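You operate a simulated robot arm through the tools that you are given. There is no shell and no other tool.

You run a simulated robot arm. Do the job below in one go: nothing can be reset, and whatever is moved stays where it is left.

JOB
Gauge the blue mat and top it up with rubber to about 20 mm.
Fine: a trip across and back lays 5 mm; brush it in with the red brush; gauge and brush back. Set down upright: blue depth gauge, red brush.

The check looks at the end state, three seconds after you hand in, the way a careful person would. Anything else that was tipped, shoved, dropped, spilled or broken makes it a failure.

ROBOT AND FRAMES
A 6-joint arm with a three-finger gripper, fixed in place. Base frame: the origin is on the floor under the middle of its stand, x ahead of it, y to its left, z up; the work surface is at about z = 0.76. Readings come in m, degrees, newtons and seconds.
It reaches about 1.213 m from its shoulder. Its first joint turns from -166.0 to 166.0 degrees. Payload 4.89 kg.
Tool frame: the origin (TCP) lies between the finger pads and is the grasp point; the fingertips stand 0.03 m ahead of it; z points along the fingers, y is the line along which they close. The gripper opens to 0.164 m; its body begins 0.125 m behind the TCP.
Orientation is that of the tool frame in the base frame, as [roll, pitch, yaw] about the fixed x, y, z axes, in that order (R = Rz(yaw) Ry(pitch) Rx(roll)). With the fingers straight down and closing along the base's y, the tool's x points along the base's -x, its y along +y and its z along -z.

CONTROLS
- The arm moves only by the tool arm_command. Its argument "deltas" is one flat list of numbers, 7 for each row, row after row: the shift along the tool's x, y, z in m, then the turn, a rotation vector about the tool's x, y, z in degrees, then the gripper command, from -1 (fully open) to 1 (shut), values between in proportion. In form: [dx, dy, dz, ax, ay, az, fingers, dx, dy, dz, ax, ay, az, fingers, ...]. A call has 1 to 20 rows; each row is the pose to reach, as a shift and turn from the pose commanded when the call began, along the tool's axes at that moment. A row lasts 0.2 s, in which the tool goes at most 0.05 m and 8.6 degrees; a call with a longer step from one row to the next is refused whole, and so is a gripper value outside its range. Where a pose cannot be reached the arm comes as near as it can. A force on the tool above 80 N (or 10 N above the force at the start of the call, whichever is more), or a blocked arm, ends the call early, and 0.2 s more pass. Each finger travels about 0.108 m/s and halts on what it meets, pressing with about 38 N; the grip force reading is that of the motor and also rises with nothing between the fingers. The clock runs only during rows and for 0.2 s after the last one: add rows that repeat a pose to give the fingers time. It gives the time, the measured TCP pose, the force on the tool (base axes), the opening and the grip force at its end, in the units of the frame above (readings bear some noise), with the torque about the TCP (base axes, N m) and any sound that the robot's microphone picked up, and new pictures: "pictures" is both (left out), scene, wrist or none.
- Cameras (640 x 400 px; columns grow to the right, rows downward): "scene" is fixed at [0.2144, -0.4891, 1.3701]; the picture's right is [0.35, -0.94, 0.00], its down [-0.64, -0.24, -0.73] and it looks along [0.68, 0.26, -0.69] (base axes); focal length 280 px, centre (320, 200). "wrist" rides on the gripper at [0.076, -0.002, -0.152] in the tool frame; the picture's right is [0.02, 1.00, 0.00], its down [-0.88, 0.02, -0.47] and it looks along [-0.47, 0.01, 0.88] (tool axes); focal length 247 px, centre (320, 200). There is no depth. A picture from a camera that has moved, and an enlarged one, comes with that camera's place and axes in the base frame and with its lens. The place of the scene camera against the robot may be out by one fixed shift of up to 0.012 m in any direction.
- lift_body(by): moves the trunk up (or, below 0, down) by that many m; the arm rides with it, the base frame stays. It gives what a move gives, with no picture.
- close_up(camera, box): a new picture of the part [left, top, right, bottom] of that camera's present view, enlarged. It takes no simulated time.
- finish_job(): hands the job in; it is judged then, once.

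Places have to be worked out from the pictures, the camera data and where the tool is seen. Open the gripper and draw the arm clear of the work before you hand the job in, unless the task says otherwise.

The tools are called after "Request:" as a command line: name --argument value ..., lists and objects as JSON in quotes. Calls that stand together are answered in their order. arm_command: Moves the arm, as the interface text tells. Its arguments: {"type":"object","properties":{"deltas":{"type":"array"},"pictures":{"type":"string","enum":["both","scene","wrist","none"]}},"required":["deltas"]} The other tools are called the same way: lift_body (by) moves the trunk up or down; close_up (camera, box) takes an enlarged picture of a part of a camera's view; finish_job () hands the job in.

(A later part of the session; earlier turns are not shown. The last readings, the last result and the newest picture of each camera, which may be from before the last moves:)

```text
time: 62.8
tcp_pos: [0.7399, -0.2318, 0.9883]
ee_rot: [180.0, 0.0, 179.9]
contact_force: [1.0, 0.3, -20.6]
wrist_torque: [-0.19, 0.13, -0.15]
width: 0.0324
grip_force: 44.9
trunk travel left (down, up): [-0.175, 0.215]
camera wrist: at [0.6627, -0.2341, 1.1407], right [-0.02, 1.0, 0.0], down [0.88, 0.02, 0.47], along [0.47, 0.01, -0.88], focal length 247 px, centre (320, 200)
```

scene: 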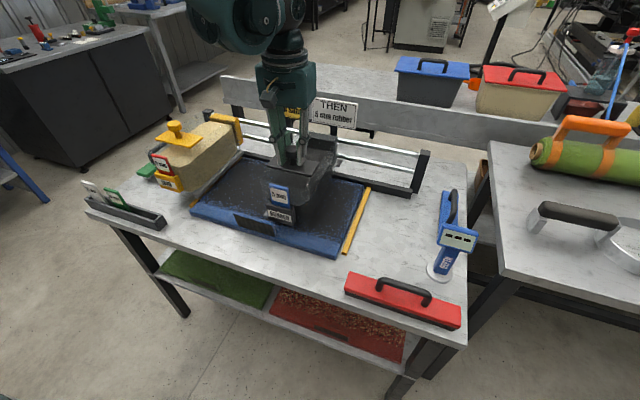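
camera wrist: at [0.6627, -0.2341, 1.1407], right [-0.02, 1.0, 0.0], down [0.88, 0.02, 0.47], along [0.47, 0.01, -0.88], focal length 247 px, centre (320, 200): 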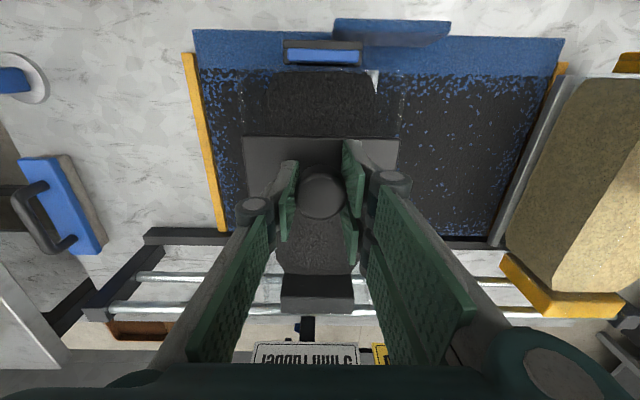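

Smooth so far (knob y ≈ -0.231). I continue to y ≈ -0.021, then creep.

Request:
arm_command --deltas '[0, 0.006, 0, 0, 0, 0, 1, 0, 0.016, 0, 0, 0, 0, 1, 0, 0.028, 0, 0, 0, 0, 1, 0, 0.04, 0, 0, 0, 0, 1, 0, 0.053, 0, 0, 0, 0, 1, 0, 0.066, 0, 0, 0, 0, 1, 0, 0.079, 0, 0, 0, 0, 1, 0, 0.092, 0, 0, 0, 0, 1, 0, 0.105, 0, 0, 0, 0, 1, 0, 0.118, 0, 0, 0, 0, 1, 0, 0.131, 0, 0, 0, 0, 1, 0, 0.144, 0, 0, 0, 0, 1, 0, 0.157, 0, 0, 0, 0, 1, 0, 0.17, 0, 0, 0, 0, 1, 0, 0.183, 0, 0, 0, 0, 1, 0, 0.194, 0, 0, 0, 0, 1, 0, 0.203, 0, 0, 0, 0, 1, 0, 0.209, 0, 0, 0, 0, 1, 0, 0.21, 0, 0, 0, 0, 1, 0, 0.21, 0, 0, 0, 0, 1]' --pictures "none"

Request:
arm_command --deltas '[0, 0.003, 0, 0, 0, 0, 1, 0, 0.006, 0, 0, 0, 0, 1, 0, 0.009, 0, 0, 0, 0, 1, 0, 0.012, 0, 0, 0, 0, 1, 0, 0.014, 0, 0, 0, 0, 1, 0, 0.015, 0, 0, 0, 0, 1, 0, 0.015, 0, 0, 0, 0, 1]'

Request:
close_up --camera "wrist" --box '[340, 20, 460, 140]'

```text
time: 67.0
tcp_pos: [0.74, -0.0212, 0.9891]
ee_rot: [180.0, -0.1, 179.9]
contact_force: [17.6, -1.2, -9.5]
wrist_torque: [-0.12, -0.3, -0.19]
width: 0.0328
grip_force: 45.2
trunk travel left (down, up): [-0.175, 0.215]
```

```text
time: 68.6
tcp_pos: [0.7395, -0.0075, 0.9886]
ee_rot: [180.0, -0.2, 179.9]
contact_force: [-6.1, -3.0, -27.0]
wrist_torque: [-0.09, 0.57, -0.03]
width: 0.0326
grip_force: 44.5
trunk travel left (down, up): [-0.175, 0.215]
camera wrist: at [0.6628, -0.0092, 1.1408], right [-0.02, 1.0, 0.0], down [0.88, 0.02, 0.47], along [0.47, 0.01, -0.88], focal length 247 px, centre (320, 200)
```

scene: 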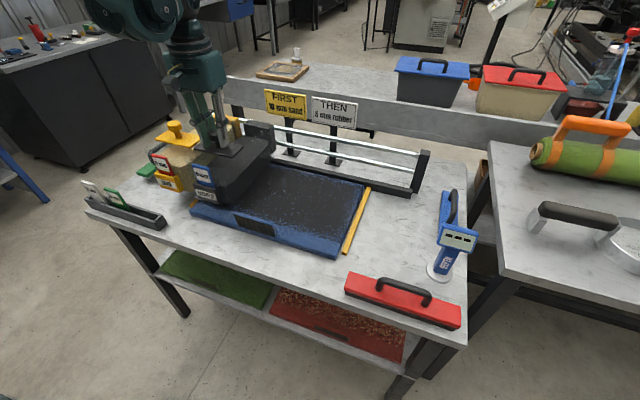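
wrist: 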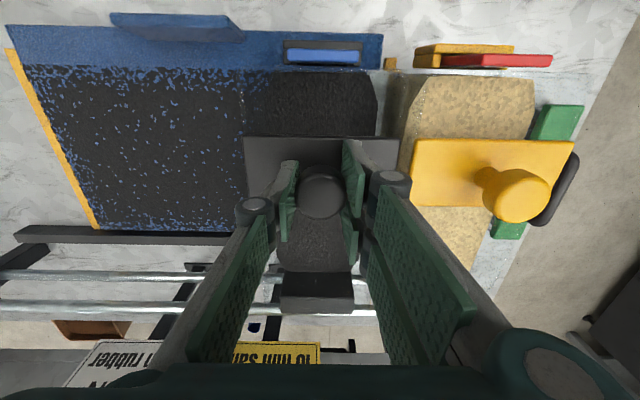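

```text
3.33 times, centred on (400, 80) of wrist
camera zoom: at [0.6628, -0.0092, 1.1408], right [-0.02, 1.0, 0.0], down [0.88, 0.02, 0.47], along [0.47, 0.01, -0.88], focal length 823 px, centre (53, 600)
```

zoom: 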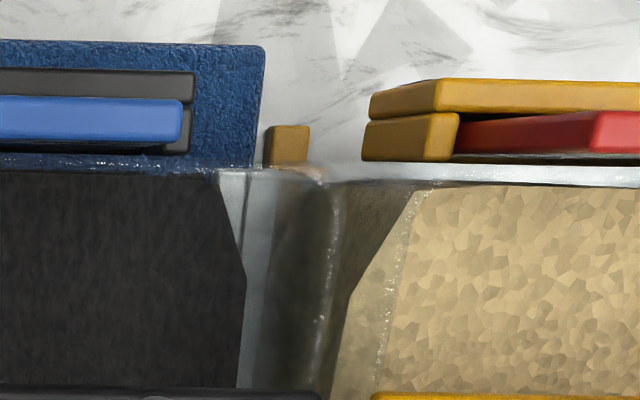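

Same end position as before, sand hopper undisturbed. Now the return leg, first 20 cm.

Request:
arm_command --deltas '[0, -0.008, 0, 0, 0, 0, 1, 0, -0.02, 0, 0, 0, 0, 1, 0, -0.032, 0, 0, 0, 0, 1, 0, -0.044, 0, 0, 0, 0, 1, 0, -0.056, 0, 0, 0, 0, 1, 0, -0.068, 0, 0, 0, 0, 1, 0, -0.08, 0, 0, 0, 0, 1, 0, -0.092, 0, 0, 0, 0, 1, 0, -0.104, 0, 0, 0, 0, 1, 0, -0.116, 0, 0, 0, 0, 1, 0, -0.128, 0, 0, 0, 0, 1, 0, -0.14, 0, 0, 0, 0, 1, 0, -0.152, 0, 0, 0, 0, 1, 0, -0.164, 0, 0, 0, 0, 1, 0, -0.176, 0, 0, 0, 0, 1, 0, -0.188, 0, 0, 0, 0, 1, 0, -0.2, 0, 0, 0, 0, 1, 0, -0.205, 0, 0, 0, 0, 1, 0, -0.205, 0, 0, 0, 0, 1]' --pictures "scene"

```text
time: 72.6
tcp_pos: [0.7396, -0.2113, 0.9897]
ee_rot: [179.9, 0.0, 179.9]
contact_force: [4.8, -0.8, 35.0]
wrist_torque: [0.01, -0.11, 0.01]
width: 0.0325
grip_force: 45.1
trunk travel left (down, up): [-0.175, 0.215]
```

scene: 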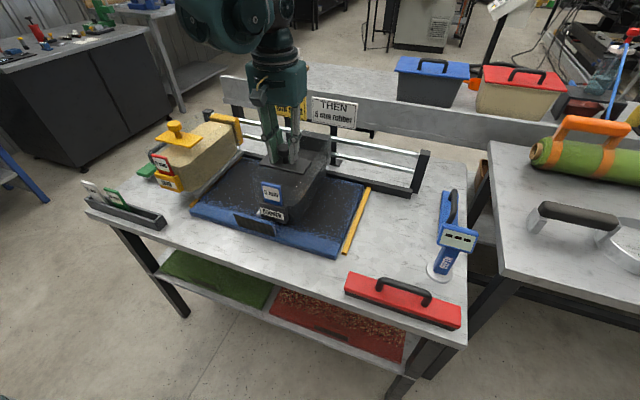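

Half-way back. I bring the hopper home in the same manner as before.

Request:
arm_command --deltas '[0, -0.008, 0, 0, 0, 0, 1, 0, -0.02, 0, 0, 0, 0, 1, 0, -0.033, 0, 0, 0, 0, 1, 0, -0.046, 0, 0, 0, 0, 1, 0, -0.059, 0, 0, 0, 0, 1, 0, -0.072, 0, 0, 0, 0, 1, 0, -0.085, 0, 0, 0, 0, 1, 0, -0.098, 0, 0, 0, 0, 1, 0, -0.111, 0, 0, 0, 0, 1, 0, -0.124, 0, 0, 0, 0, 1, 0, -0.137, 0, 0, 0, 0, 1, 0, -0.15, 0, 0, 0, 0, 1, 0, -0.163, 0, 0, 0, 0, 1, 0, -0.176, 0, 0, 0, 0, 1, 0, -0.189, 0, 0, 0, 0, 1, 0, -0.202, 0, 0, 0, 0, 1, 0, -0.215, 0, 0, 0, 0, 1, 0, -0.226, 0, 0, 0, 0, 1, 0, -0.23, 0, 0, 0, 0, 1, 0, -0.23, 0, 0, 0, 0, 1]' --pictures "none"

Request:
arm_command --deltas '[0, -0.003, 0, 0, 0, 0, 1, 0, -0.006, 0, 0, 0, 0, 1, 0, -0.008, 0, 0, 0, 0, 1, 0, -0.01, 0, 0, 0, 0, 1, 0, -0.01, 0, 0, 0, 0, 1]'

Request:
close_up --camera "scene" --box '[180, 100, 460, 280]'

```text
time: 76.8
tcp_pos: [0.7399, -0.4428, 0.9892]
ee_rot: [-180.0, 0.0, 180.0]
contact_force: [16.3, 1.4, -1.0]
wrist_torque: [0.03, -0.51, 0.03]
width: 0.0326
grip_force: 44.6
trunk travel left (down, up): [-0.175, 0.215]
```

```text
time: 78.0
tcp_pos: [0.7386, -0.4506, 0.9901]
ee_rot: [-180.0, -0.1, 180.0]
contact_force: [37.6, 12.2, 27.9]
wrist_torque: [0.47, -1.13, -0.12]
width: 0.0325
grip_force: 45.1
trunk travel left (down, up): [-0.175, 0.215]
camera wrist: at [0.6621, -0.4532, 1.1409], right [-0.02, 1.0, 0.0], down [0.88, 0.02, 0.47], along [0.47, 0.01, -0.88], focal length 247 px, centre (320, 200)
```

scene: 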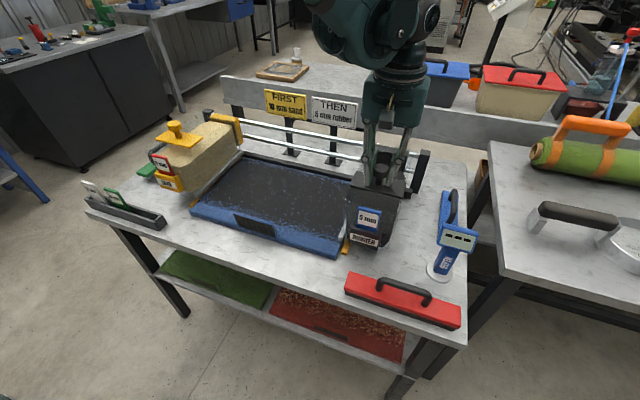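
wrist: 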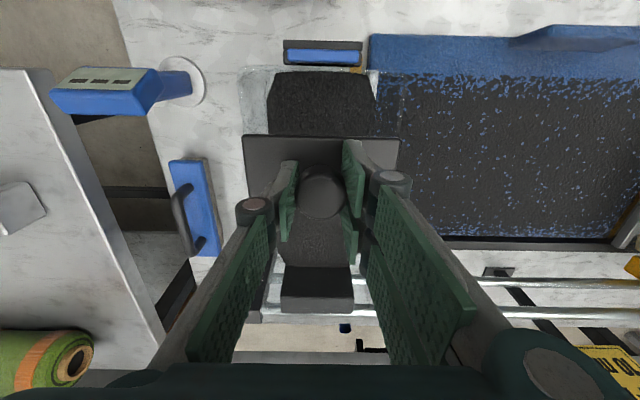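

```text
2.22 times, centred on (320, 190) of scene
camera zoom: at [0.2144, -0.4891, 1.3701], right [0.35, -0.94, 0.0], down [-0.64, -0.24, -0.73], along [0.68, 0.26, -0.69], focal length 621 px, centre (320, 222)
```

zoom: 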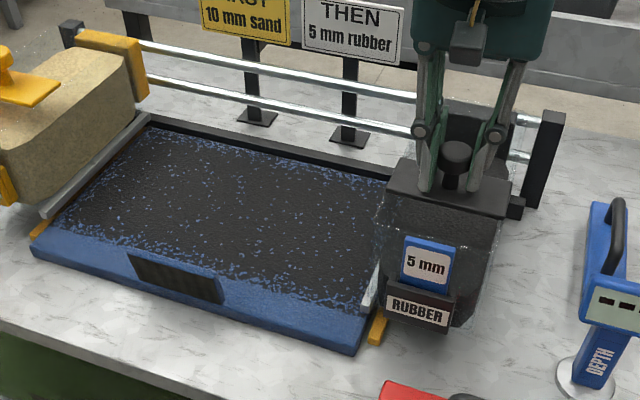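

Two full trips are laid and the hopper is home. I ease the side load a touch, release the knob, and rise straight up.

Request:
arm_command --deltas '[-0.0015, 0.0005, 0, 0, 0, 0, 1, -0.0015, 0.0005, 0, 0, 0, 0, 0.5, -0.0015, 0.0005, 0, 0, 0, 0, 0.02, -0.0015, 0.0005, 0, 0, 0, 0, 0.02, -0.0015, 0.0005, 0, 0, 0, 0, 0.02]'

```text
time: 79.2
tcp_pos: [0.741, -0.452, 0.9893]
ee_rot: [-180.0, 0.0, 179.9]
contact_force: [-0.4, -0.2, 0.3]
wrist_torque: [-0.01, 0.0, -0.04]
width: 0.0803
grip_force: 0.1
trunk travel left (down, up): [-0.175, 0.215]
camera wrist: at [0.6633, -0.4537, 1.1412], right [-0.02, 1.0, 0.0], down [0.88, 0.02, 0.47], along [0.47, 0.01, -0.88], focal length 247 px, centre (320, 200)
```

scene: 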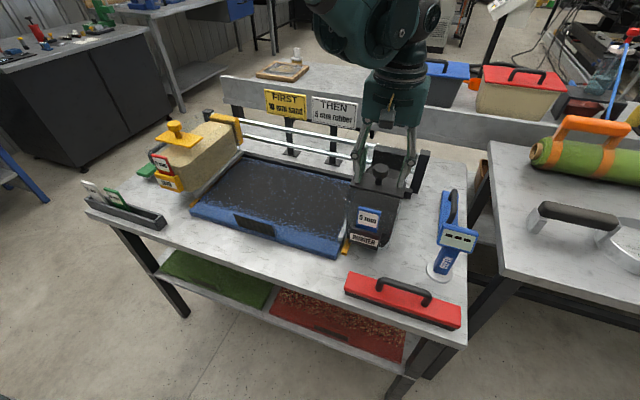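
wrist: 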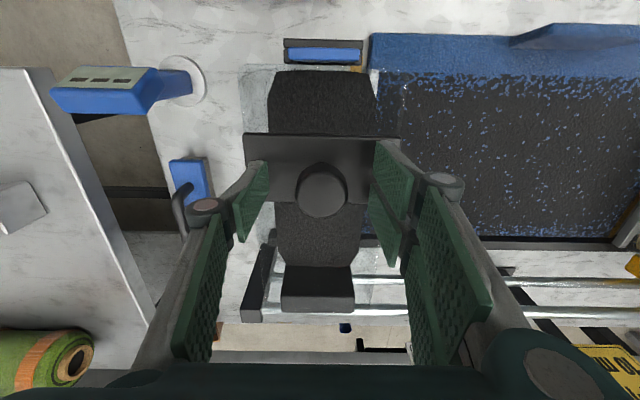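

Everything is free. I rise clear of the knob and go over to the red brush, turning the hand 90° so that the fingers will close across its handle (along x).

Request:
arm_command --deltas '[0, 0, -0.04, 0, 0, 0, 0.02, 0, 0, -0.08, 0, 0, 0, 0.02, 0, 0, -0.12, 0, 0, 0, 0.02, 0, 0, -0.16, 0, 0, 0, 0.02, 0.015, -0.0092, -0.17, 0, 0, 7.5, 0.02, 0.03, -0.0184, -0.17, 0, 0, 15, 0.02, 0.045, -0.0276, -0.17, 0, 0, 22.5, 0.02, 0.06, -0.0368, -0.17, 0, 0, 30, 0.02, 0.075, -0.046, -0.17, 0, 0, 37.5, 0.02, 0.09, -0.0552, -0.17, 0, 0, 45, 0.02, 0.105, -0.0644, -0.17, 0, 0, 52.5, 0.02, 0.12, -0.0736, -0.17, 0, 0, 60, 0.02, 0.135, -0.0828, -0.17, 0, 0, 67.5, 0.02, 0.15, -0.092, -0.17, 0, 0, 75, 0.02, 0.165, -0.1012, -0.17, 0, 0, 82.5, 0.02, 0.1805, -0.1095, -0.17, 0, 0, 90, 0.02, 0.1805, -0.1095, -0.17, 0, 0, 90, 0.02]'

Request:
close_up --camera "wrist" --box '[200, 40, 440, 200]'

Request:
close_up --camera "scene" --box '[320, 220, 500, 340]'

```text
time: 82.8
tcp_pos: [0.5602, -0.5615, 1.1595]
ee_rot: [180.0, 0.0, 89.9]
contact_force: [-0.2, -0.9, -0.2]
wrist_torque: [0.0, -0.02, -0.06]
width: 0.0806
grip_force: 0.0
trunk travel left (down, up): [-0.175, 0.215]
camera wrist: at [0.5581, -0.4862, 1.3115], right [1.0, 0.02, 0.0], down [0.02, -0.88, 0.47], along [0.01, -0.47, -0.88], focal length 247 px, centre (320, 200)
```

scene: 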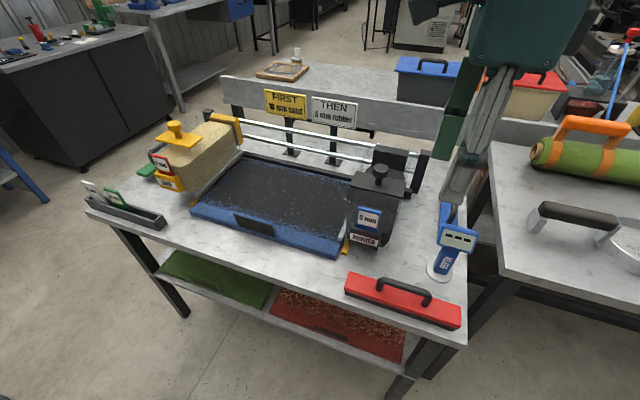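
wrist: 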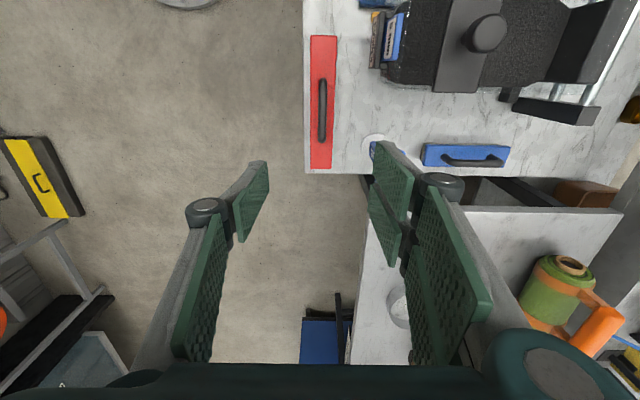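

```text
2.50 times, centred on (320, 120) of wrist
camera zoom: at [0.5581, -0.4862, 1.3115], right [1.0, 0.02, 0.0], down [0.02, -0.88, 0.47], along [0.01, -0.47, -0.88], focal length 617 px, centre (320, 400)
```

zoom: 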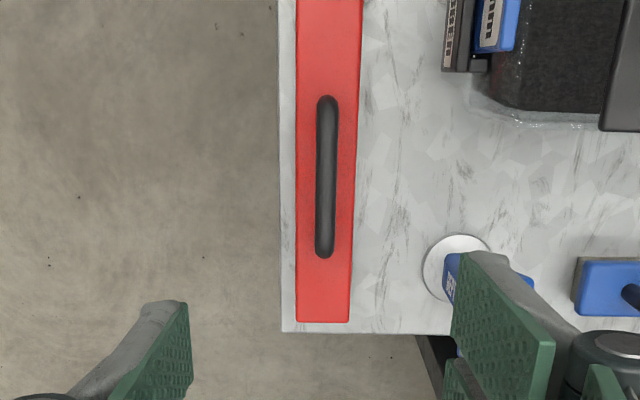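

```text
3.33 times, centred on (410, 280) of scene
camera zoom: at [0.2144, -0.4891, 1.3701], right [0.35, -0.94, 0.0], down [-0.64, -0.24, -0.73], along [0.68, 0.26, -0.69], focal length 932 px, centre (20, -67)
```

zoom: 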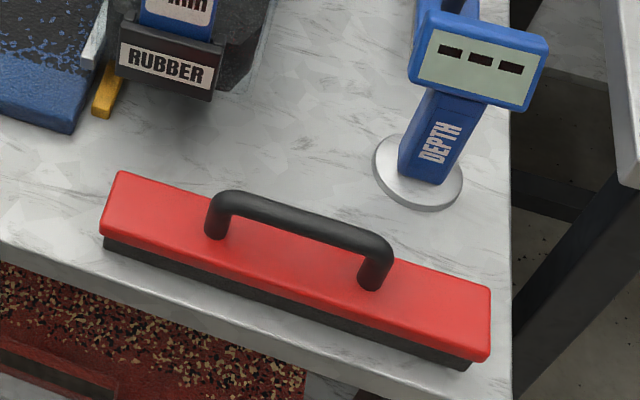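

The brush lies at x ≈ 0.54–0.59, y ≈ -0.69…-0.435, its handle bar centred near (0.564, -0.559) and about 1.5 cm thick. I narrow the fingers to 5.5 cm and descend to z 0.88 for a check.

Request:
arm_command --deltas '[0.001, 0.0023, 0.04, 0, 0, 0, 0.33, 0.001, 0.0023, 0.08, 0, 0, 0, 0.33, 0.001, 0.0023, 0.12, 0, 0, 0, 0.33, 0.001, 0.0023, 0.16, 0, 0, 0, 0.33, 0.001, 0.0023, 0.2, 0, 0, 0, 0.33, 0.001, 0.0023, 0.24, 0, 0, 0, 0.33, 0.001, 0.0023, 0.279, 0, 0, 0, 0.33, 0.001, 0.0023, 0.279, 0, 0, 0, 0.33]'

Request:
close_up --camera "wrist" --box '[240, 60, 400, 260]'

Request:
close_up --camera "scene" --box '[340, 210, 480, 340]'

```text
time: 84.6
tcp_pos: [0.566, -0.5605, 0.8816]
ee_rot: [-180.0, 0.0, 90.0]
contact_force: [0.1, 0.0, 0.1]
wrist_torque: [-0.01, 0.03, -0.04]
width: 0.0549
grip_force: 0.1
trunk travel left (down, up): [-0.175, 0.215]
camera wrist: at [0.5623, -0.4845, 1.0349], right [1.0, 0.02, 0.0], down [0.02, -0.88, 0.47], along [0.01, -0.47, -0.88], focal length 247 px, centre (320, 200)
```

scene: 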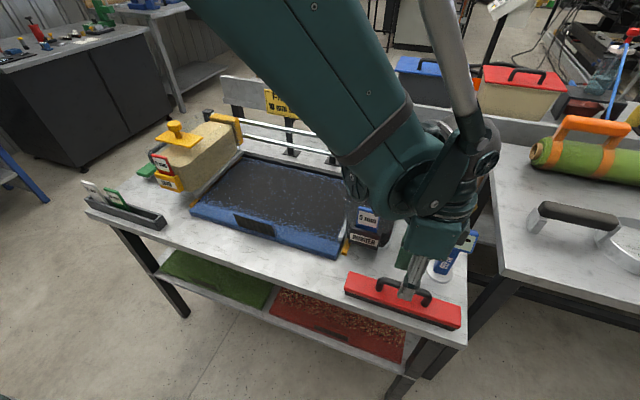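
wrist: 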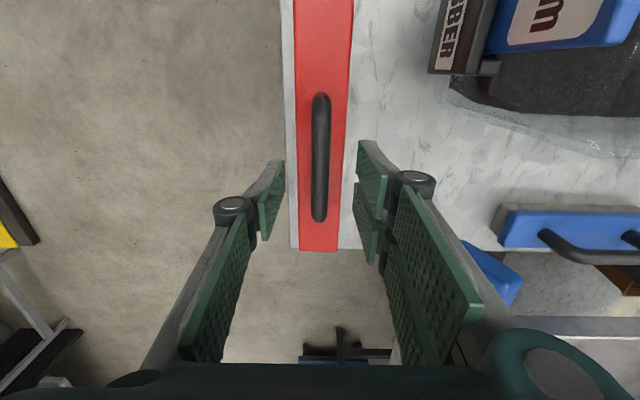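

```text
2.00 times, centred on (320, 160) of wrist
camera zoom: at [0.5623, -0.4845, 1.0349], right [1.0, 0.02, 0.0], down [0.02, -0.88, 0.47], along [0.01, -0.47, -0.88], focal length 494 px, centre (320, 280)
```

zoom: 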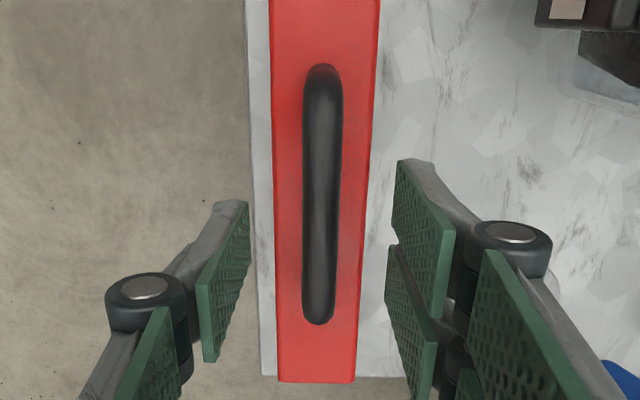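

```text
3.08 times, centred on (410, 275) of scene
camera zoom: at [0.2144, -0.4891, 1.3701], right [0.35, -0.94, 0.0], down [-0.64, -0.24, -0.73], along [0.68, 0.26, -0.69], focal length 860 px, centre (43, -31)
```

zoom: 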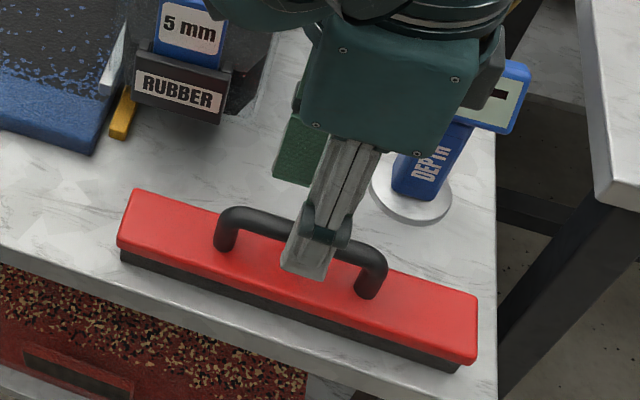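

The bar is centred between the pads. I shift 4 mm toward +y to its middle and descend to TCP z 0.835, then look again.

Request:
arm_command --deltas '[0.004, -0.001, 0.015, 0, 0, 0, 0.33, 0.004, -0.001, 0.03, 0, 0, 0, 0.33, 0.004, -0.001, 0.0448, 0, 0, 0, 0.33, 0.004, -0.001, 0.0448, 0, 0, 0, 0.33]'

Request:
close_up --camera "wrist" --box '[240, 60, 400, 260]'

Request:
close_up --camera "scene" --box '[340, 210, 480, 340]'

```text
time: 85.6
tcp_pos: [0.5627, -0.5549, 0.8384]
ee_rot: [179.9, 0.1, 90.0]
contact_force: [0.8, -0.4, 0.0]
wrist_torque: [0.03, 0.01, 0.0]
width: 0.0549
grip_force: 0.0
trunk travel left (down, up): [-0.175, 0.215]
camera wrist: at [0.5602, -0.4787, 0.99], right [1.0, 0.02, 0.0], down [0.02, -0.88, 0.47], along [0.01, -0.47, -0.88], focal length 247 px, centre (320, 200)
```

scene: 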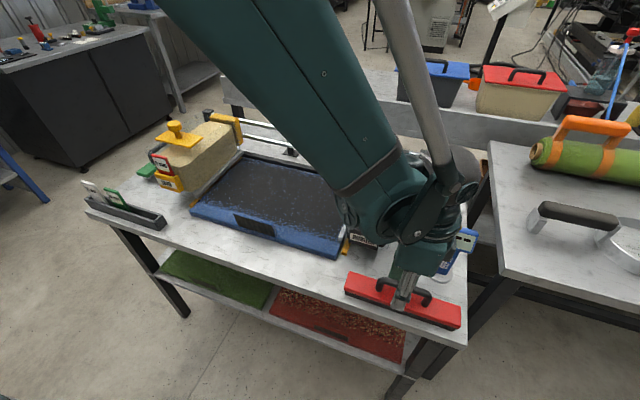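
wrist: 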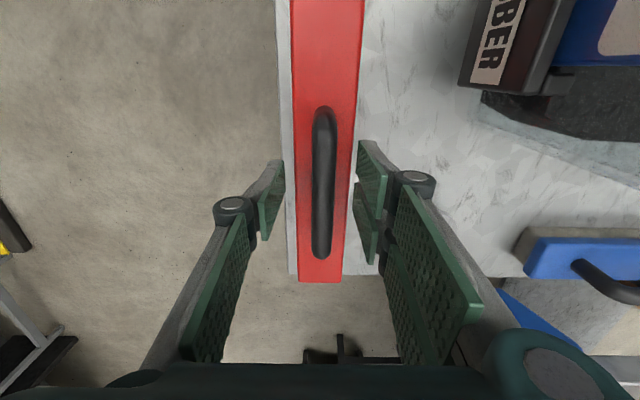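

```text
2.00 times, centred on (320, 160) of wrist
camera zoom: at [0.5602, -0.4787, 0.99], right [1.0, 0.02, 0.0], down [0.02, -0.88, 0.47], along [0.01, -0.47, -0.88], focal length 494 px, centre (320, 280)
```

zoom: 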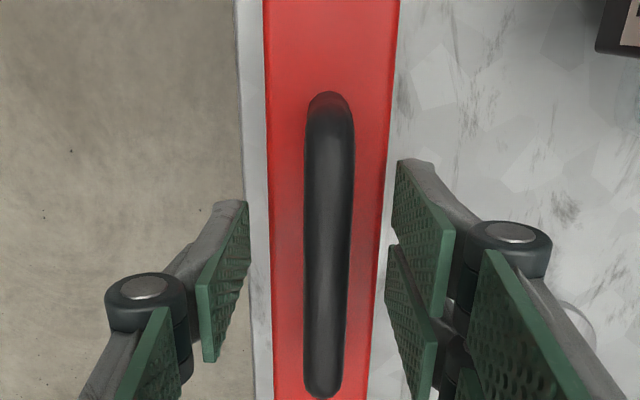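

```text
3.08 times, centred on (410, 275) of scene
camera zoom: at [0.2144, -0.4891, 1.3701], right [0.35, -0.94, 0.0], down [-0.64, -0.24, -0.73], along [0.68, 0.26, -0.69], focal length 860 px, centre (43, -31)
```

zoom: 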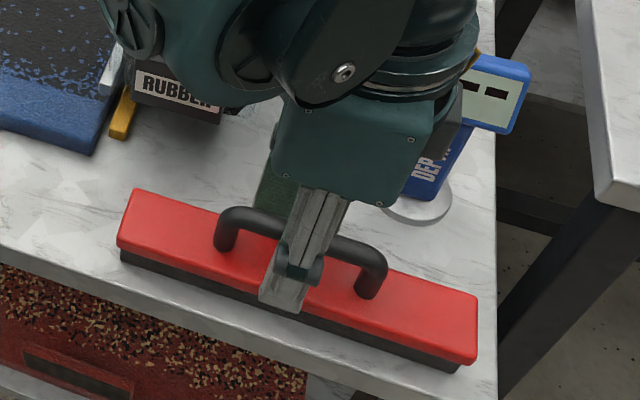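

The bar sits at about z 0.827 with the brush body near 0.79, so the fingertips (≈0.80) clear the body. I lower 3 mm, nudge 1.5 mm in +x and close on the bar.

Request:
arm_command --deltas '[0, 0.0015, 0.003, 0, 0, 0, 0.33, 0, 0.0015, 0.003, 0, 0, 0, 0.33, 0, 0.0015, 0.003, 0, 0, 0, 0.6, 0, 0.0015, 0.003, 0, 0, 0, 0.85, 0, 0.0015, 0.003, 0, 0, 0, 1, 0, 0.0015, 0.003, 0, 0, 0, 1, 0, 0.0015, 0.003, 0, 0, 0, 1]'

Request:
close_up --camera "scene" --box '[340, 210, 480, 340]'

```text
time: 87.2
tcp_pos: [0.5643, -0.5548, 0.8344]
ee_rot: [179.9, -0.1, 90.1]
contact_force: [0.8, -0.1, 0.3]
wrist_torque: [0.0, 0.0, 0.04]
width: 0.0142
grip_force: 37.6
trunk travel left (down, up): [-0.175, 0.215]
camera wrist: at [0.5616, -0.4792, 0.9868], right [1.0, 0.02, 0.0], down [0.02, -0.88, 0.47], along [0.01, -0.47, -0.88], focal length 247 px, centre (320, 200)
```

scene: 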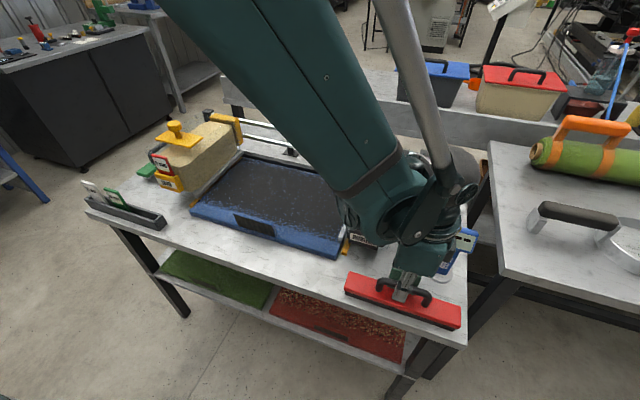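
wrist: 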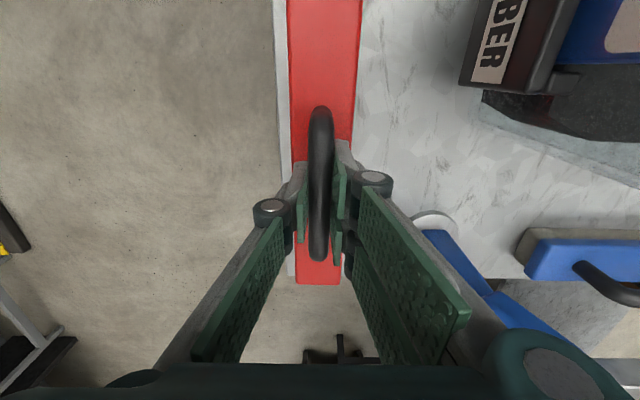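

```text
3.08 times, centred on (410, 275) of scene
camera zoom: at [0.2144, -0.4891, 1.3701], right [0.35, -0.94, 0.0], down [-0.64, -0.24, -0.73], along [0.68, 0.26, -0.69], focal length 860 px, centre (43, -31)
```

zoom: 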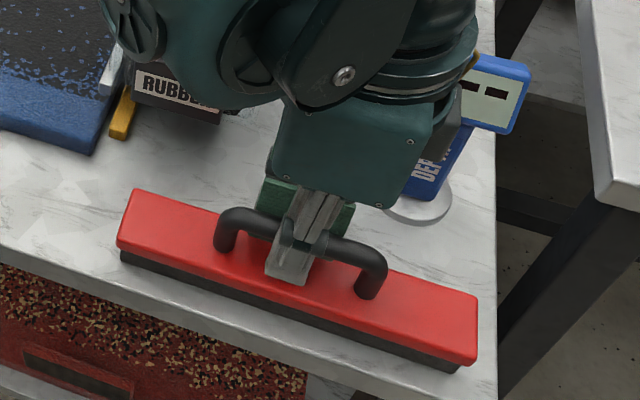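

The brush handle is gripped (1.4 cm, 38 N). I lift it 10 cm straight up and check that it comes level.

Request:
arm_command --deltas '[0, 0, -0.02, 0, 0, 0, 1, 0, 0, -0.05, 0, 0, 0, 1, 0, 0, -0.08, 0, 0, 0, 1, 0, 0, -0.11, 0, 0, 0, 1, 0, 0, -0.12, 0, 0, 0, 1, 0, 0, -0.12, 0, 0, 0, 1]'

Request:
close_up --camera "scene" --box '[340, 170, 520, 340]'

```text
time: 88.6
tcp_pos: [0.5644, -0.5565, 0.9527]
ee_rot: [-180.0, 0.0, 90.1]
contact_force: [-0.1, 0.4, -2.4]
wrist_torque: [-0.03, 0.03, -0.02]
width: 0.014
grip_force: 38.3
trunk travel left (down, up): [-0.175, 0.215]
camera wrist: at [0.562, -0.4803, 1.1049], right [1.0, 0.02, 0.0], down [0.02, -0.88, 0.47], along [0.01, -0.47, -0.88], focal length 247 px, centre (320, 200)
```

scene: 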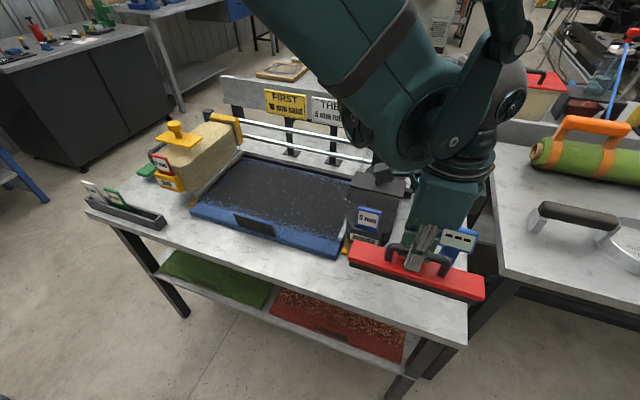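
wrist: 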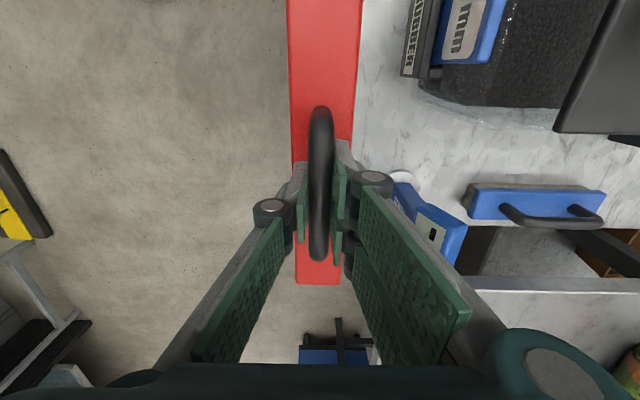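

```text
2.35 times, centred on (430, 255) of scene
camera zoom: at [0.2144, -0.4891, 1.3701], right [0.35, -0.94, 0.0], down [-0.64, -0.24, -0.73], along [0.68, 0.26, -0.69], focal length 658 px, centre (61, 71)
```

zoom: 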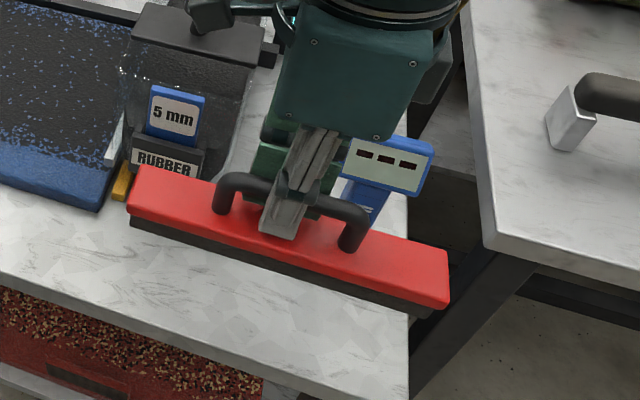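

The brush hangs level. I move it along the front of the bench (x ≈ 0.565, bottom at z ≈ 0.88) to y ≈ -0.22, in front of the mat.

Request:
arm_command --deltas '[0.04, 0, 0, 0, 0, 0, 1, 0.08, 0, 0, 0, 0, 0, 1, 0.12, 0, 0, 0, 0, 0, 1, 0.16, 0, 0, 0, 0, 0, 1, 0.2, 0, 0, 0, 0, 0, 1, 0.24, 0, 0, 0, 0, 0, 1, 0.28, 0, 0, 0, 0, 0, 1, 0.31, 0, 0, 0, 0, 0, 1, 0.335, 0, 0, 0, 0, 0, 1, 0.335, 0, 0, 0, 0, 0, 1]'

```text
time: 90.8
tcp_pos: [0.5625, -0.2196, 0.9533]
ee_rot: [-179.9, 0.1, 90.0]
contact_force: [0.1, -0.4, -2.8]
wrist_torque: [-0.04, -0.05, 0.04]
width: 0.0141
grip_force: 38.1
trunk travel left (down, up): [-0.175, 0.215]
camera wrist: at [0.5606, -0.1432, 1.1056], right [1.0, 0.02, 0.0], down [0.02, -0.88, 0.47], along [0.01, -0.47, -0.88], focal length 247 px, centre (320, 200)
```

scene: 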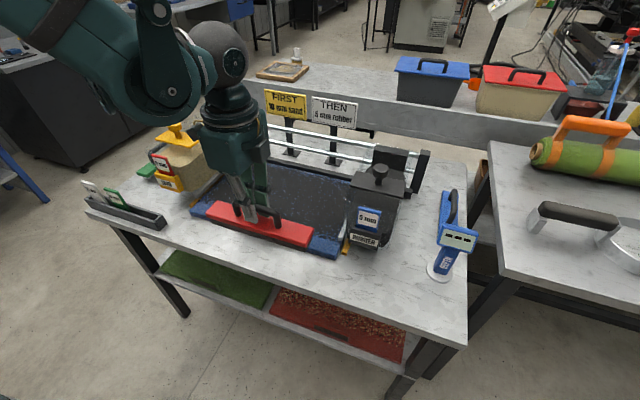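
wrist: 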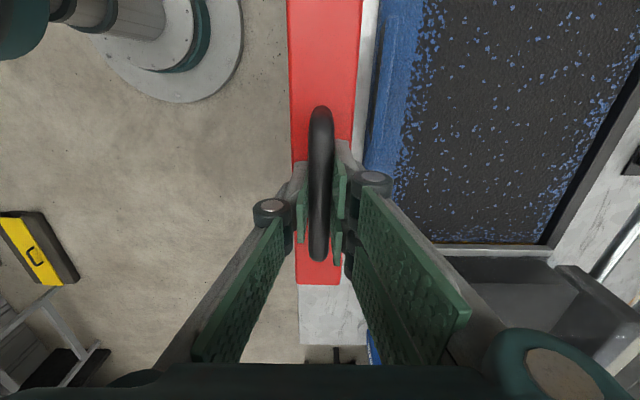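

The brush's right end would be at y ≈ -0.355 here and the mat runs to the hopper's blade at ≈ -0.39. I set the first lane at TCP y = -0.238 and go in over the front of the infill at x ≈ 0.69.

Request:
arm_command --deltas '[-0.006, 0.03, 0, 0, 0, 0, 1, -0.012, 0.06, 0, 0, 0, 0, 1, -0.018, 0.09, 0, 0, 0, 0, 1, -0.018, 0.125, 0, 0, 0, 0, 1, -0.018, 0.125, 0.03, 0, 0, 0, 1, -0.018, 0.125, 0.06, 0, 0, 0, 1, -0.018, 0.125, 0.06, 0, 0, 0, 1]'

Request:
close_up --camera "scene" --box '[190, 130, 400, 270]'

Request:
close_up --camera "wrist" --box '[240, 150, 440, 320]'

```text
time: 92.4
tcp_pos: [0.6908, -0.2386, 0.8931]
ee_rot: [180.0, 0.0, 90.0]
contact_force: [0.6, -0.1, -3.0]
wrist_torque: [0.02, 0.04, 0.0]
width: 0.0135
grip_force: 37.8
trunk travel left (down, up): [-0.175, 0.215]
camera wrist: at [0.6885, -0.1628, 1.045], right [1.0, 0.02, 0.0], down [0.02, -0.88, 0.47], along [0.01, -0.47, -0.88], focal length 247 px, centre (320, 200)
```

scene: 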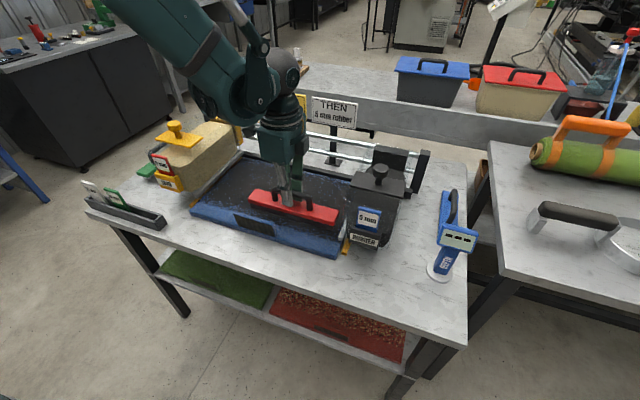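
wrist: 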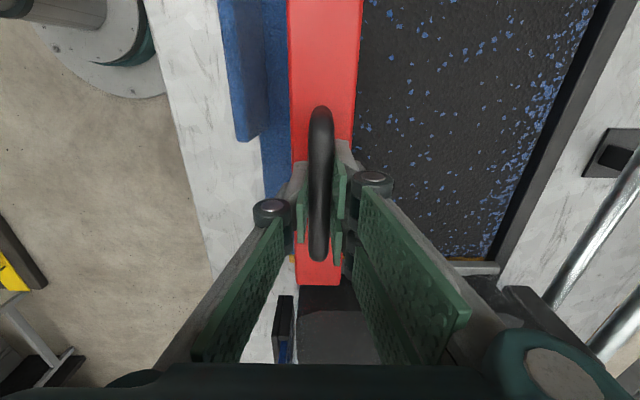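

```text
2.86 times, centred on (295, 200) of scene
camera zoom: at [0.2144, -0.4891, 1.3701], right [0.35, -0.94, 0.0], down [-0.64, -0.24, -0.73], along [0.68, 0.26, -0.69], focal length 798 px, centre (391, 200)
```

zoom: 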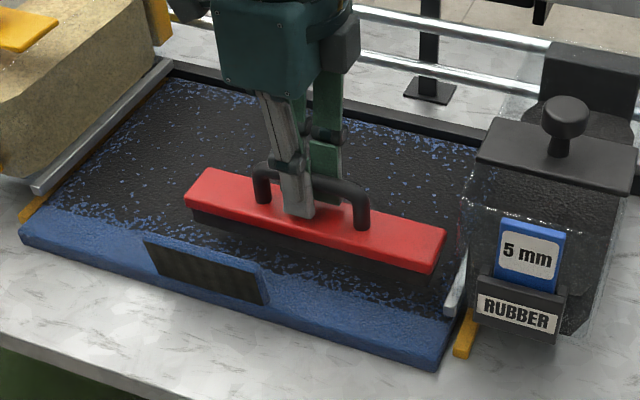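

```text
2.35 times, centred on (340, 235) of wrist
camera zoom: at [0.6885, -0.1628, 1.045], right [1.0, 0.02, 0.0], down [0.02, -0.88, 0.47], along [0.01, -0.47, -0.88], focal length 581 px, centre (273, 118)
```

zoom: 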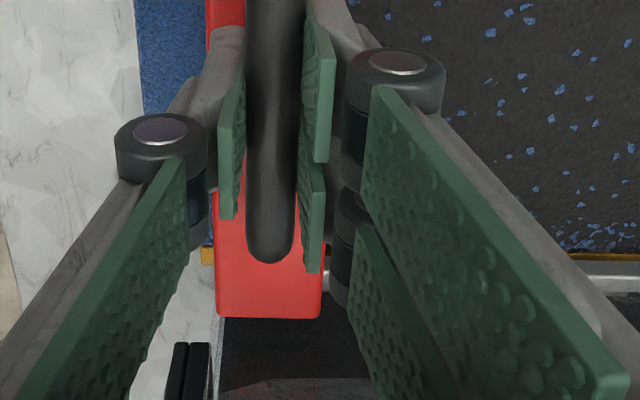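

The brush end clears the hopper. I lower in 3 mm steps toward the infill, watching the force (baseline about -3 N).

Request:
arm_command --deltas '[0, 0, 0.004, 0, 0, 0, 1, 0, 0, 0.008, 0, 0, 0, 1, 0, 0, 0.012, 0, 0, 0, 1, 0, 0, 0.016, 0, 0, 0, 1, 0, 0, 0.02, 0, 0, 0, 1, 0, 0, 0.02, 0, 0, 0, 1]' --pictures "none"

Request:
close_up --camera "scene" --box '[190, 130, 400, 270]'

```text
time: 93.8
tcp_pos: [0.6877, -0.2398, 0.8729]
ee_rot: [180.0, 0.0, 90.0]
contact_force: [0.3, 0.2, -2.7]
wrist_torque: [-0.01, 0.0, 0.03]
width: 0.0138
grip_force: 37.9
trunk travel left (down, up): [-0.175, 0.215]
```

```text
2.86 times, centred on (295, 200) of scene
camera zoom: at [0.2144, -0.4891, 1.3701], right [0.35, -0.94, 0.0], down [-0.64, -0.24, -0.73], along [0.68, 0.26, -0.69], focal length 798 px, centre (391, 200)
```

zoom: 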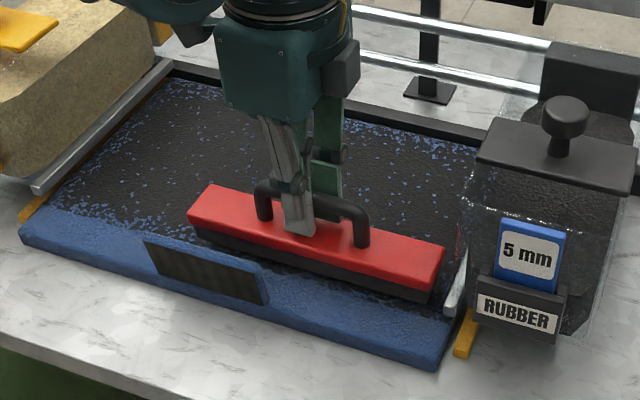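

Not touching yet (bottom ≈ 0.80). Down another 10 mm in 2 mm steps.

Request:
arm_command --deltas '[0, 0, 0.002, 0, 0, 0, 1, 0, 0, 0.004, 0, 0, 0, 1, 0, 0, 0.006, 0, 0, 0, 1, 0, 0, 0.008, 0, 0, 0, 1, 0, 0, 0.01, 0, 0, 0, 1, 0, 0, 0.01, 0, 0, 0, 1]' --pictures "none"

Request:
close_up --camera "scene" --box '[190, 130, 400, 270]'

```text
time: 95.2
tcp_pos: [0.6908, -0.2394, 0.8628]
ee_rot: [180.0, 0.0, 90.0]
contact_force: [-0.5, 0.3, -3.0]
wrist_torque: [0.0, -0.01, -0.02]
width: 0.0141
grip_force: 37.5
trunk travel left (down, up): [-0.175, 0.215]
```

```text
2.86 times, centred on (295, 200) of scene
camera zoom: at [0.2144, -0.4891, 1.3701], right [0.35, -0.94, 0.0], down [-0.64, -0.24, -0.73], along [0.68, 0.26, -0.69], focal length 798 px, centre (391, 200)
```

zoom: 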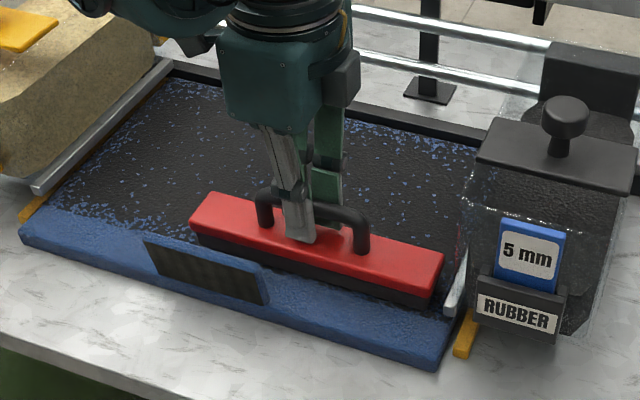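

Still free (bottom ≈ 0.79). I go down 6 mm more in 1.5 mm steps.

Request:
arm_command --deltas '[0, 0, 0.0015, 0, 0, 0, 1, 0, 0, 0.003, 0, 0, 0, 1, 0, 0, 0.0045, 0, 0, 0, 1, 0, 0, 0.006, 0, 0, 0, 1, 0, 0, 0.006, 0, 0, 0, 1]' --pictures "none"

Request:
close_up --camera "scene" --box '[190, 130, 400, 270]'

```text
time: 96.4
tcp_pos: [0.6884, -0.2381, 0.8566]
ee_rot: [179.9, 0.0, 90.0]
contact_force: [-0.4, -0.3, -2.3]
wrist_torque: [0.02, -0.02, -0.02]
width: 0.014
grip_force: 38.0
trunk travel left (down, up): [-0.175, 0.215]
```

```text
2.86 times, centred on (295, 200) of scene
camera zoom: at [0.2144, -0.4891, 1.3701], right [0.35, -0.94, 0.0], down [-0.64, -0.24, -0.73], along [0.68, 0.26, -0.69], focal length 798 px, centre (391, 200)
```

zoom: 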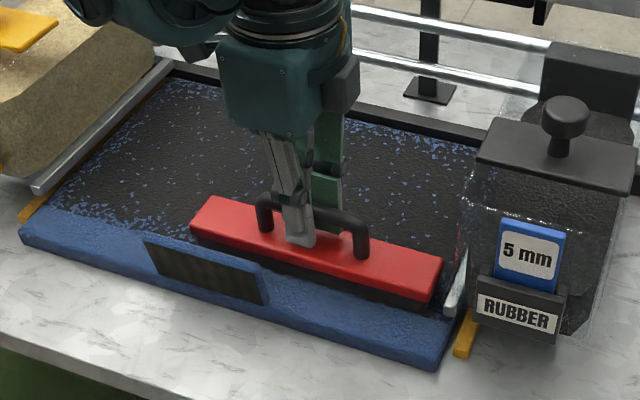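

Not yet in contact (bottom ≈ 0.784). Another 4 mm in 1 mm steps.

Request:
arm_command --deltas '[0, 0, 0.001, 0, 0, 0, 1, 0, 0, 0.002, 0, 0, 0, 1, 0, 0, 0.003, 0, 0, 0, 1, 0, 0, 0.004, 0, 0, 0, 1, 0, 0, 0.004, 0, 0, 0, 1]' --pictures "none"

```text
time: 97.6
tcp_pos: [0.6884, -0.2389, 0.8539]
ee_rot: [-179.9, 0.0, 90.0]
contact_force: [11.7, 0.7, 32.0]
wrist_torque: [0.05, 0.01, -0.01]
width: 0.0138
grip_force: 38.1
trunk travel left (down, up): [-0.175, 0.215]
```

Contact at TCP z ≈ 0.853 (+35 N). I ease up 1 mm and make the first stroke, slowly in +x by 10 cm, watching forces.

Request:
arm_command --deltas '[0, 0, -0.001, 0, 0, 0, 1, 0, 0.01, -0.001, 0, 0, 0, 1, 0, 0.025, -0.001, 0, 0, 0, 1, 0, 0.04, -0.001, 0, 0, 0, 1, 0, 0.055, -0.001, 0, 0, 0, 1, 0, 0.07, -0.001, 0, 0, 0, 1, 0, 0.085, -0.001, 0, 0, 0, 1, 0, 0.1, -0.001, 0, 0, 0, 1, 0, 0.1, -0.001, 0, 0, 0, 1]'

Request:
close_up --camera "scene" --box '[190, 130, 400, 270]'

```text
time: 99.6
tcp_pos: [0.7889, -0.2379, 0.851]
ee_rot: [180.0, 0.0, 90.0]
contact_force: [0.5, 0.0, -3.1]
wrist_torque: [0.05, -0.09, -0.01]
width: 0.0137
grip_force: 37.8
trunk travel left (down, up): [-0.175, 0.215]
camera wrist: at [0.7866, -0.1625, 1.0046], right [1.0, 0.02, 0.0], down [0.02, -0.88, 0.47], along [0.01, -0.47, -0.88], focal length 247 px, centre (320, 200)
```

scene: 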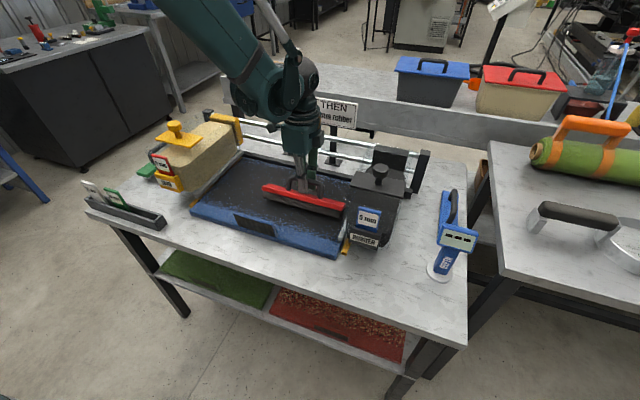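
wrist: 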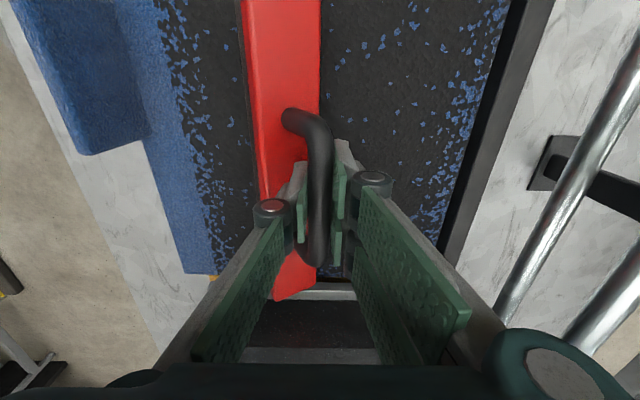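

```text
2.86 times, centred on (295, 200) of scene
camera zoom: at [0.2144, -0.4891, 1.3701], right [0.35, -0.94, 0.0], down [-0.64, -0.24, -0.73], along [0.68, 0.26, -0.69], focal length 798 px, centre (391, 200)
```

zoom: 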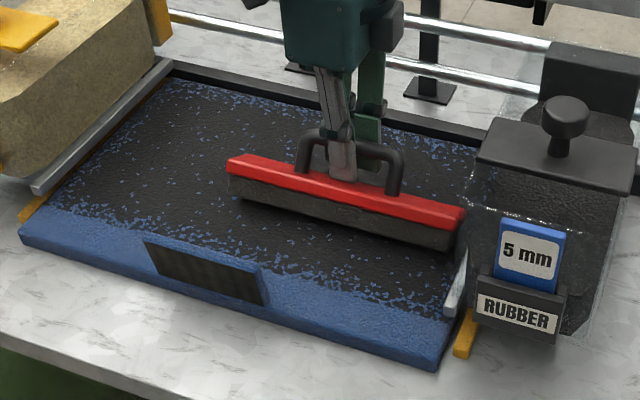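

The drag has tilted the brush about its round handle (bottom trailing) and it lost contact. I look closely at its tilt before correcting.

Request:
close_up --camera "scene" --box '[250, 155, 360, 235]'

Request:
close_up --camera "wrist" --box '[200, 0, 400, 320]'

```text
5.00 times, centred on (305, 195) of scene
camera zoom: at [0.2144, -0.4891, 1.3701], right [0.35, -0.94, 0.0], down [-0.64, -0.24, -0.73], along [0.68, 0.26, -0.69], focal length 1397 px, centre (395, 225)
```

zoom: 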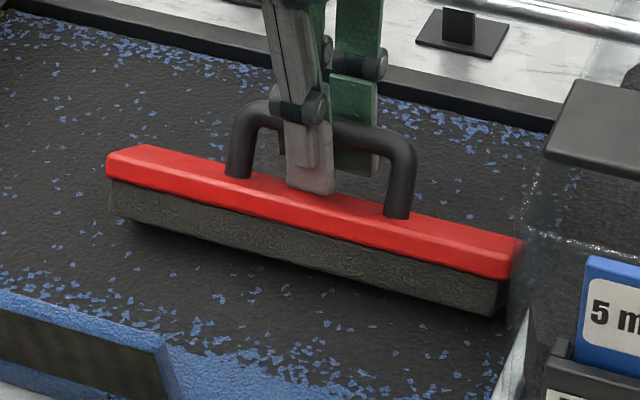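

```text
1.25 times, centred on (300, 160) of wrist
camera zoom: at [0.7866, -0.1625, 1.0046], right [1.0, 0.02, 0.0], down [0.02, -0.88, 0.47], along [0.01, -0.47, -0.88], focal length 309 px, centre (345, 250)
```

zoom: 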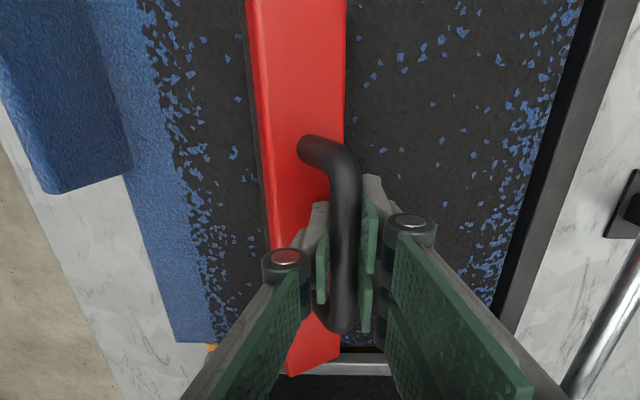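

The brush leans about 40°, its leading bottom edge just at the mat. I'll right it by lowering to light contact, slackening the fingers to a loose bracket around the bar, and moving back in -x so it tips flat on the mat. First, 2 mm down.

Request:
arm_command --deltas '[0, 0, 0.001, 0, 0, 0, 1, 0, 0, 0.002, 0, 0, 0, 1, 0, 0, 0.002, 0, 0, 0, 1]' --pictures "none"

```text
time: 100.4
tcp_pos: [0.788, -0.239, 0.8521]
ee_rot: [179.9, 0.0, 90.1]
contact_force: [7.6, -1.1, 31.3]
wrist_torque: [0.09, 0.04, 0.01]
width: 0.014
grip_force: 37.8
trunk travel left (down, up): [-0.175, 0.215]
```

Contact is +34 N; I back off 1 mm, then slacken the fingers to about 2 cm so that the bar (1.4 cm) is loosely bracketed.

Request:
arm_command --deltas '[0, 0, -0.0012, 0, 0, 0, 1, 0, 0, -0.0012, 0, 0, 0, 0.9, 0, 0, -0.0012, 0, 0, 0, 0.8, 0, 0, -0.0012, 0, 0, 0, 0.756, 0, 0, -0.0012, 0, 0, 0, 0.756]'

Request:
close_up --camera "scene" --box '[250, 155, 360, 235]'

```text
time: 101.6
tcp_pos: [0.789, -0.2376, 0.8524]
ee_rot: [-180.0, -0.1, 90.0]
contact_force: [0.2, 0.2, 2.9]
wrist_torque: [0.01, -0.02, 0.0]
width: 0.0203
grip_force: 0.0
trunk travel left (down, up): [-0.175, 0.215]
camera wrist: at [0.7867, -0.1616, 1.0044], right [1.0, 0.02, 0.0], down [0.02, -0.88, 0.47], along [0.01, -0.47, -0.88], focal length 247 px, centre (320, 200)
```

scene: 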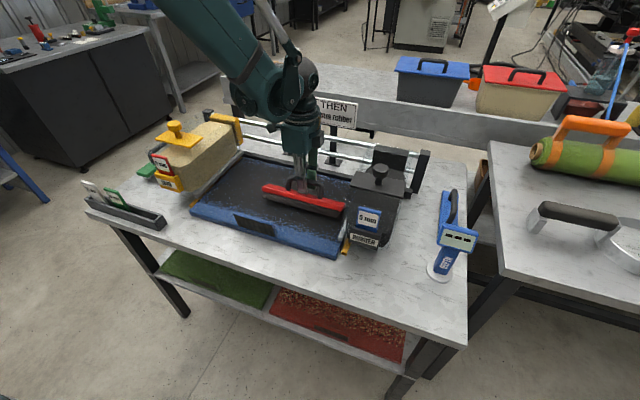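
wrist: 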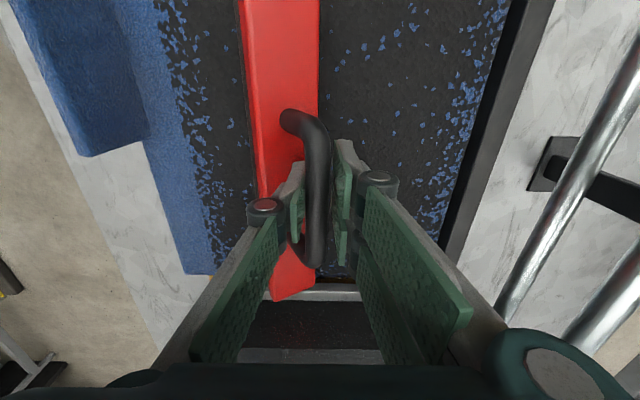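

```text
5.00 times, centred on (305, 195) of scene
camera zoom: at [0.2144, -0.4891, 1.3701], right [0.35, -0.94, 0.0], down [-0.64, -0.24, -0.73], along [0.68, 0.26, -0.69], focal length 1397 px, centre (395, 225)
```

zoom: 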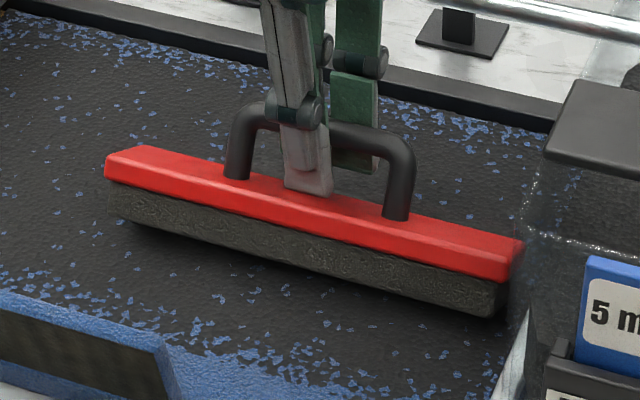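

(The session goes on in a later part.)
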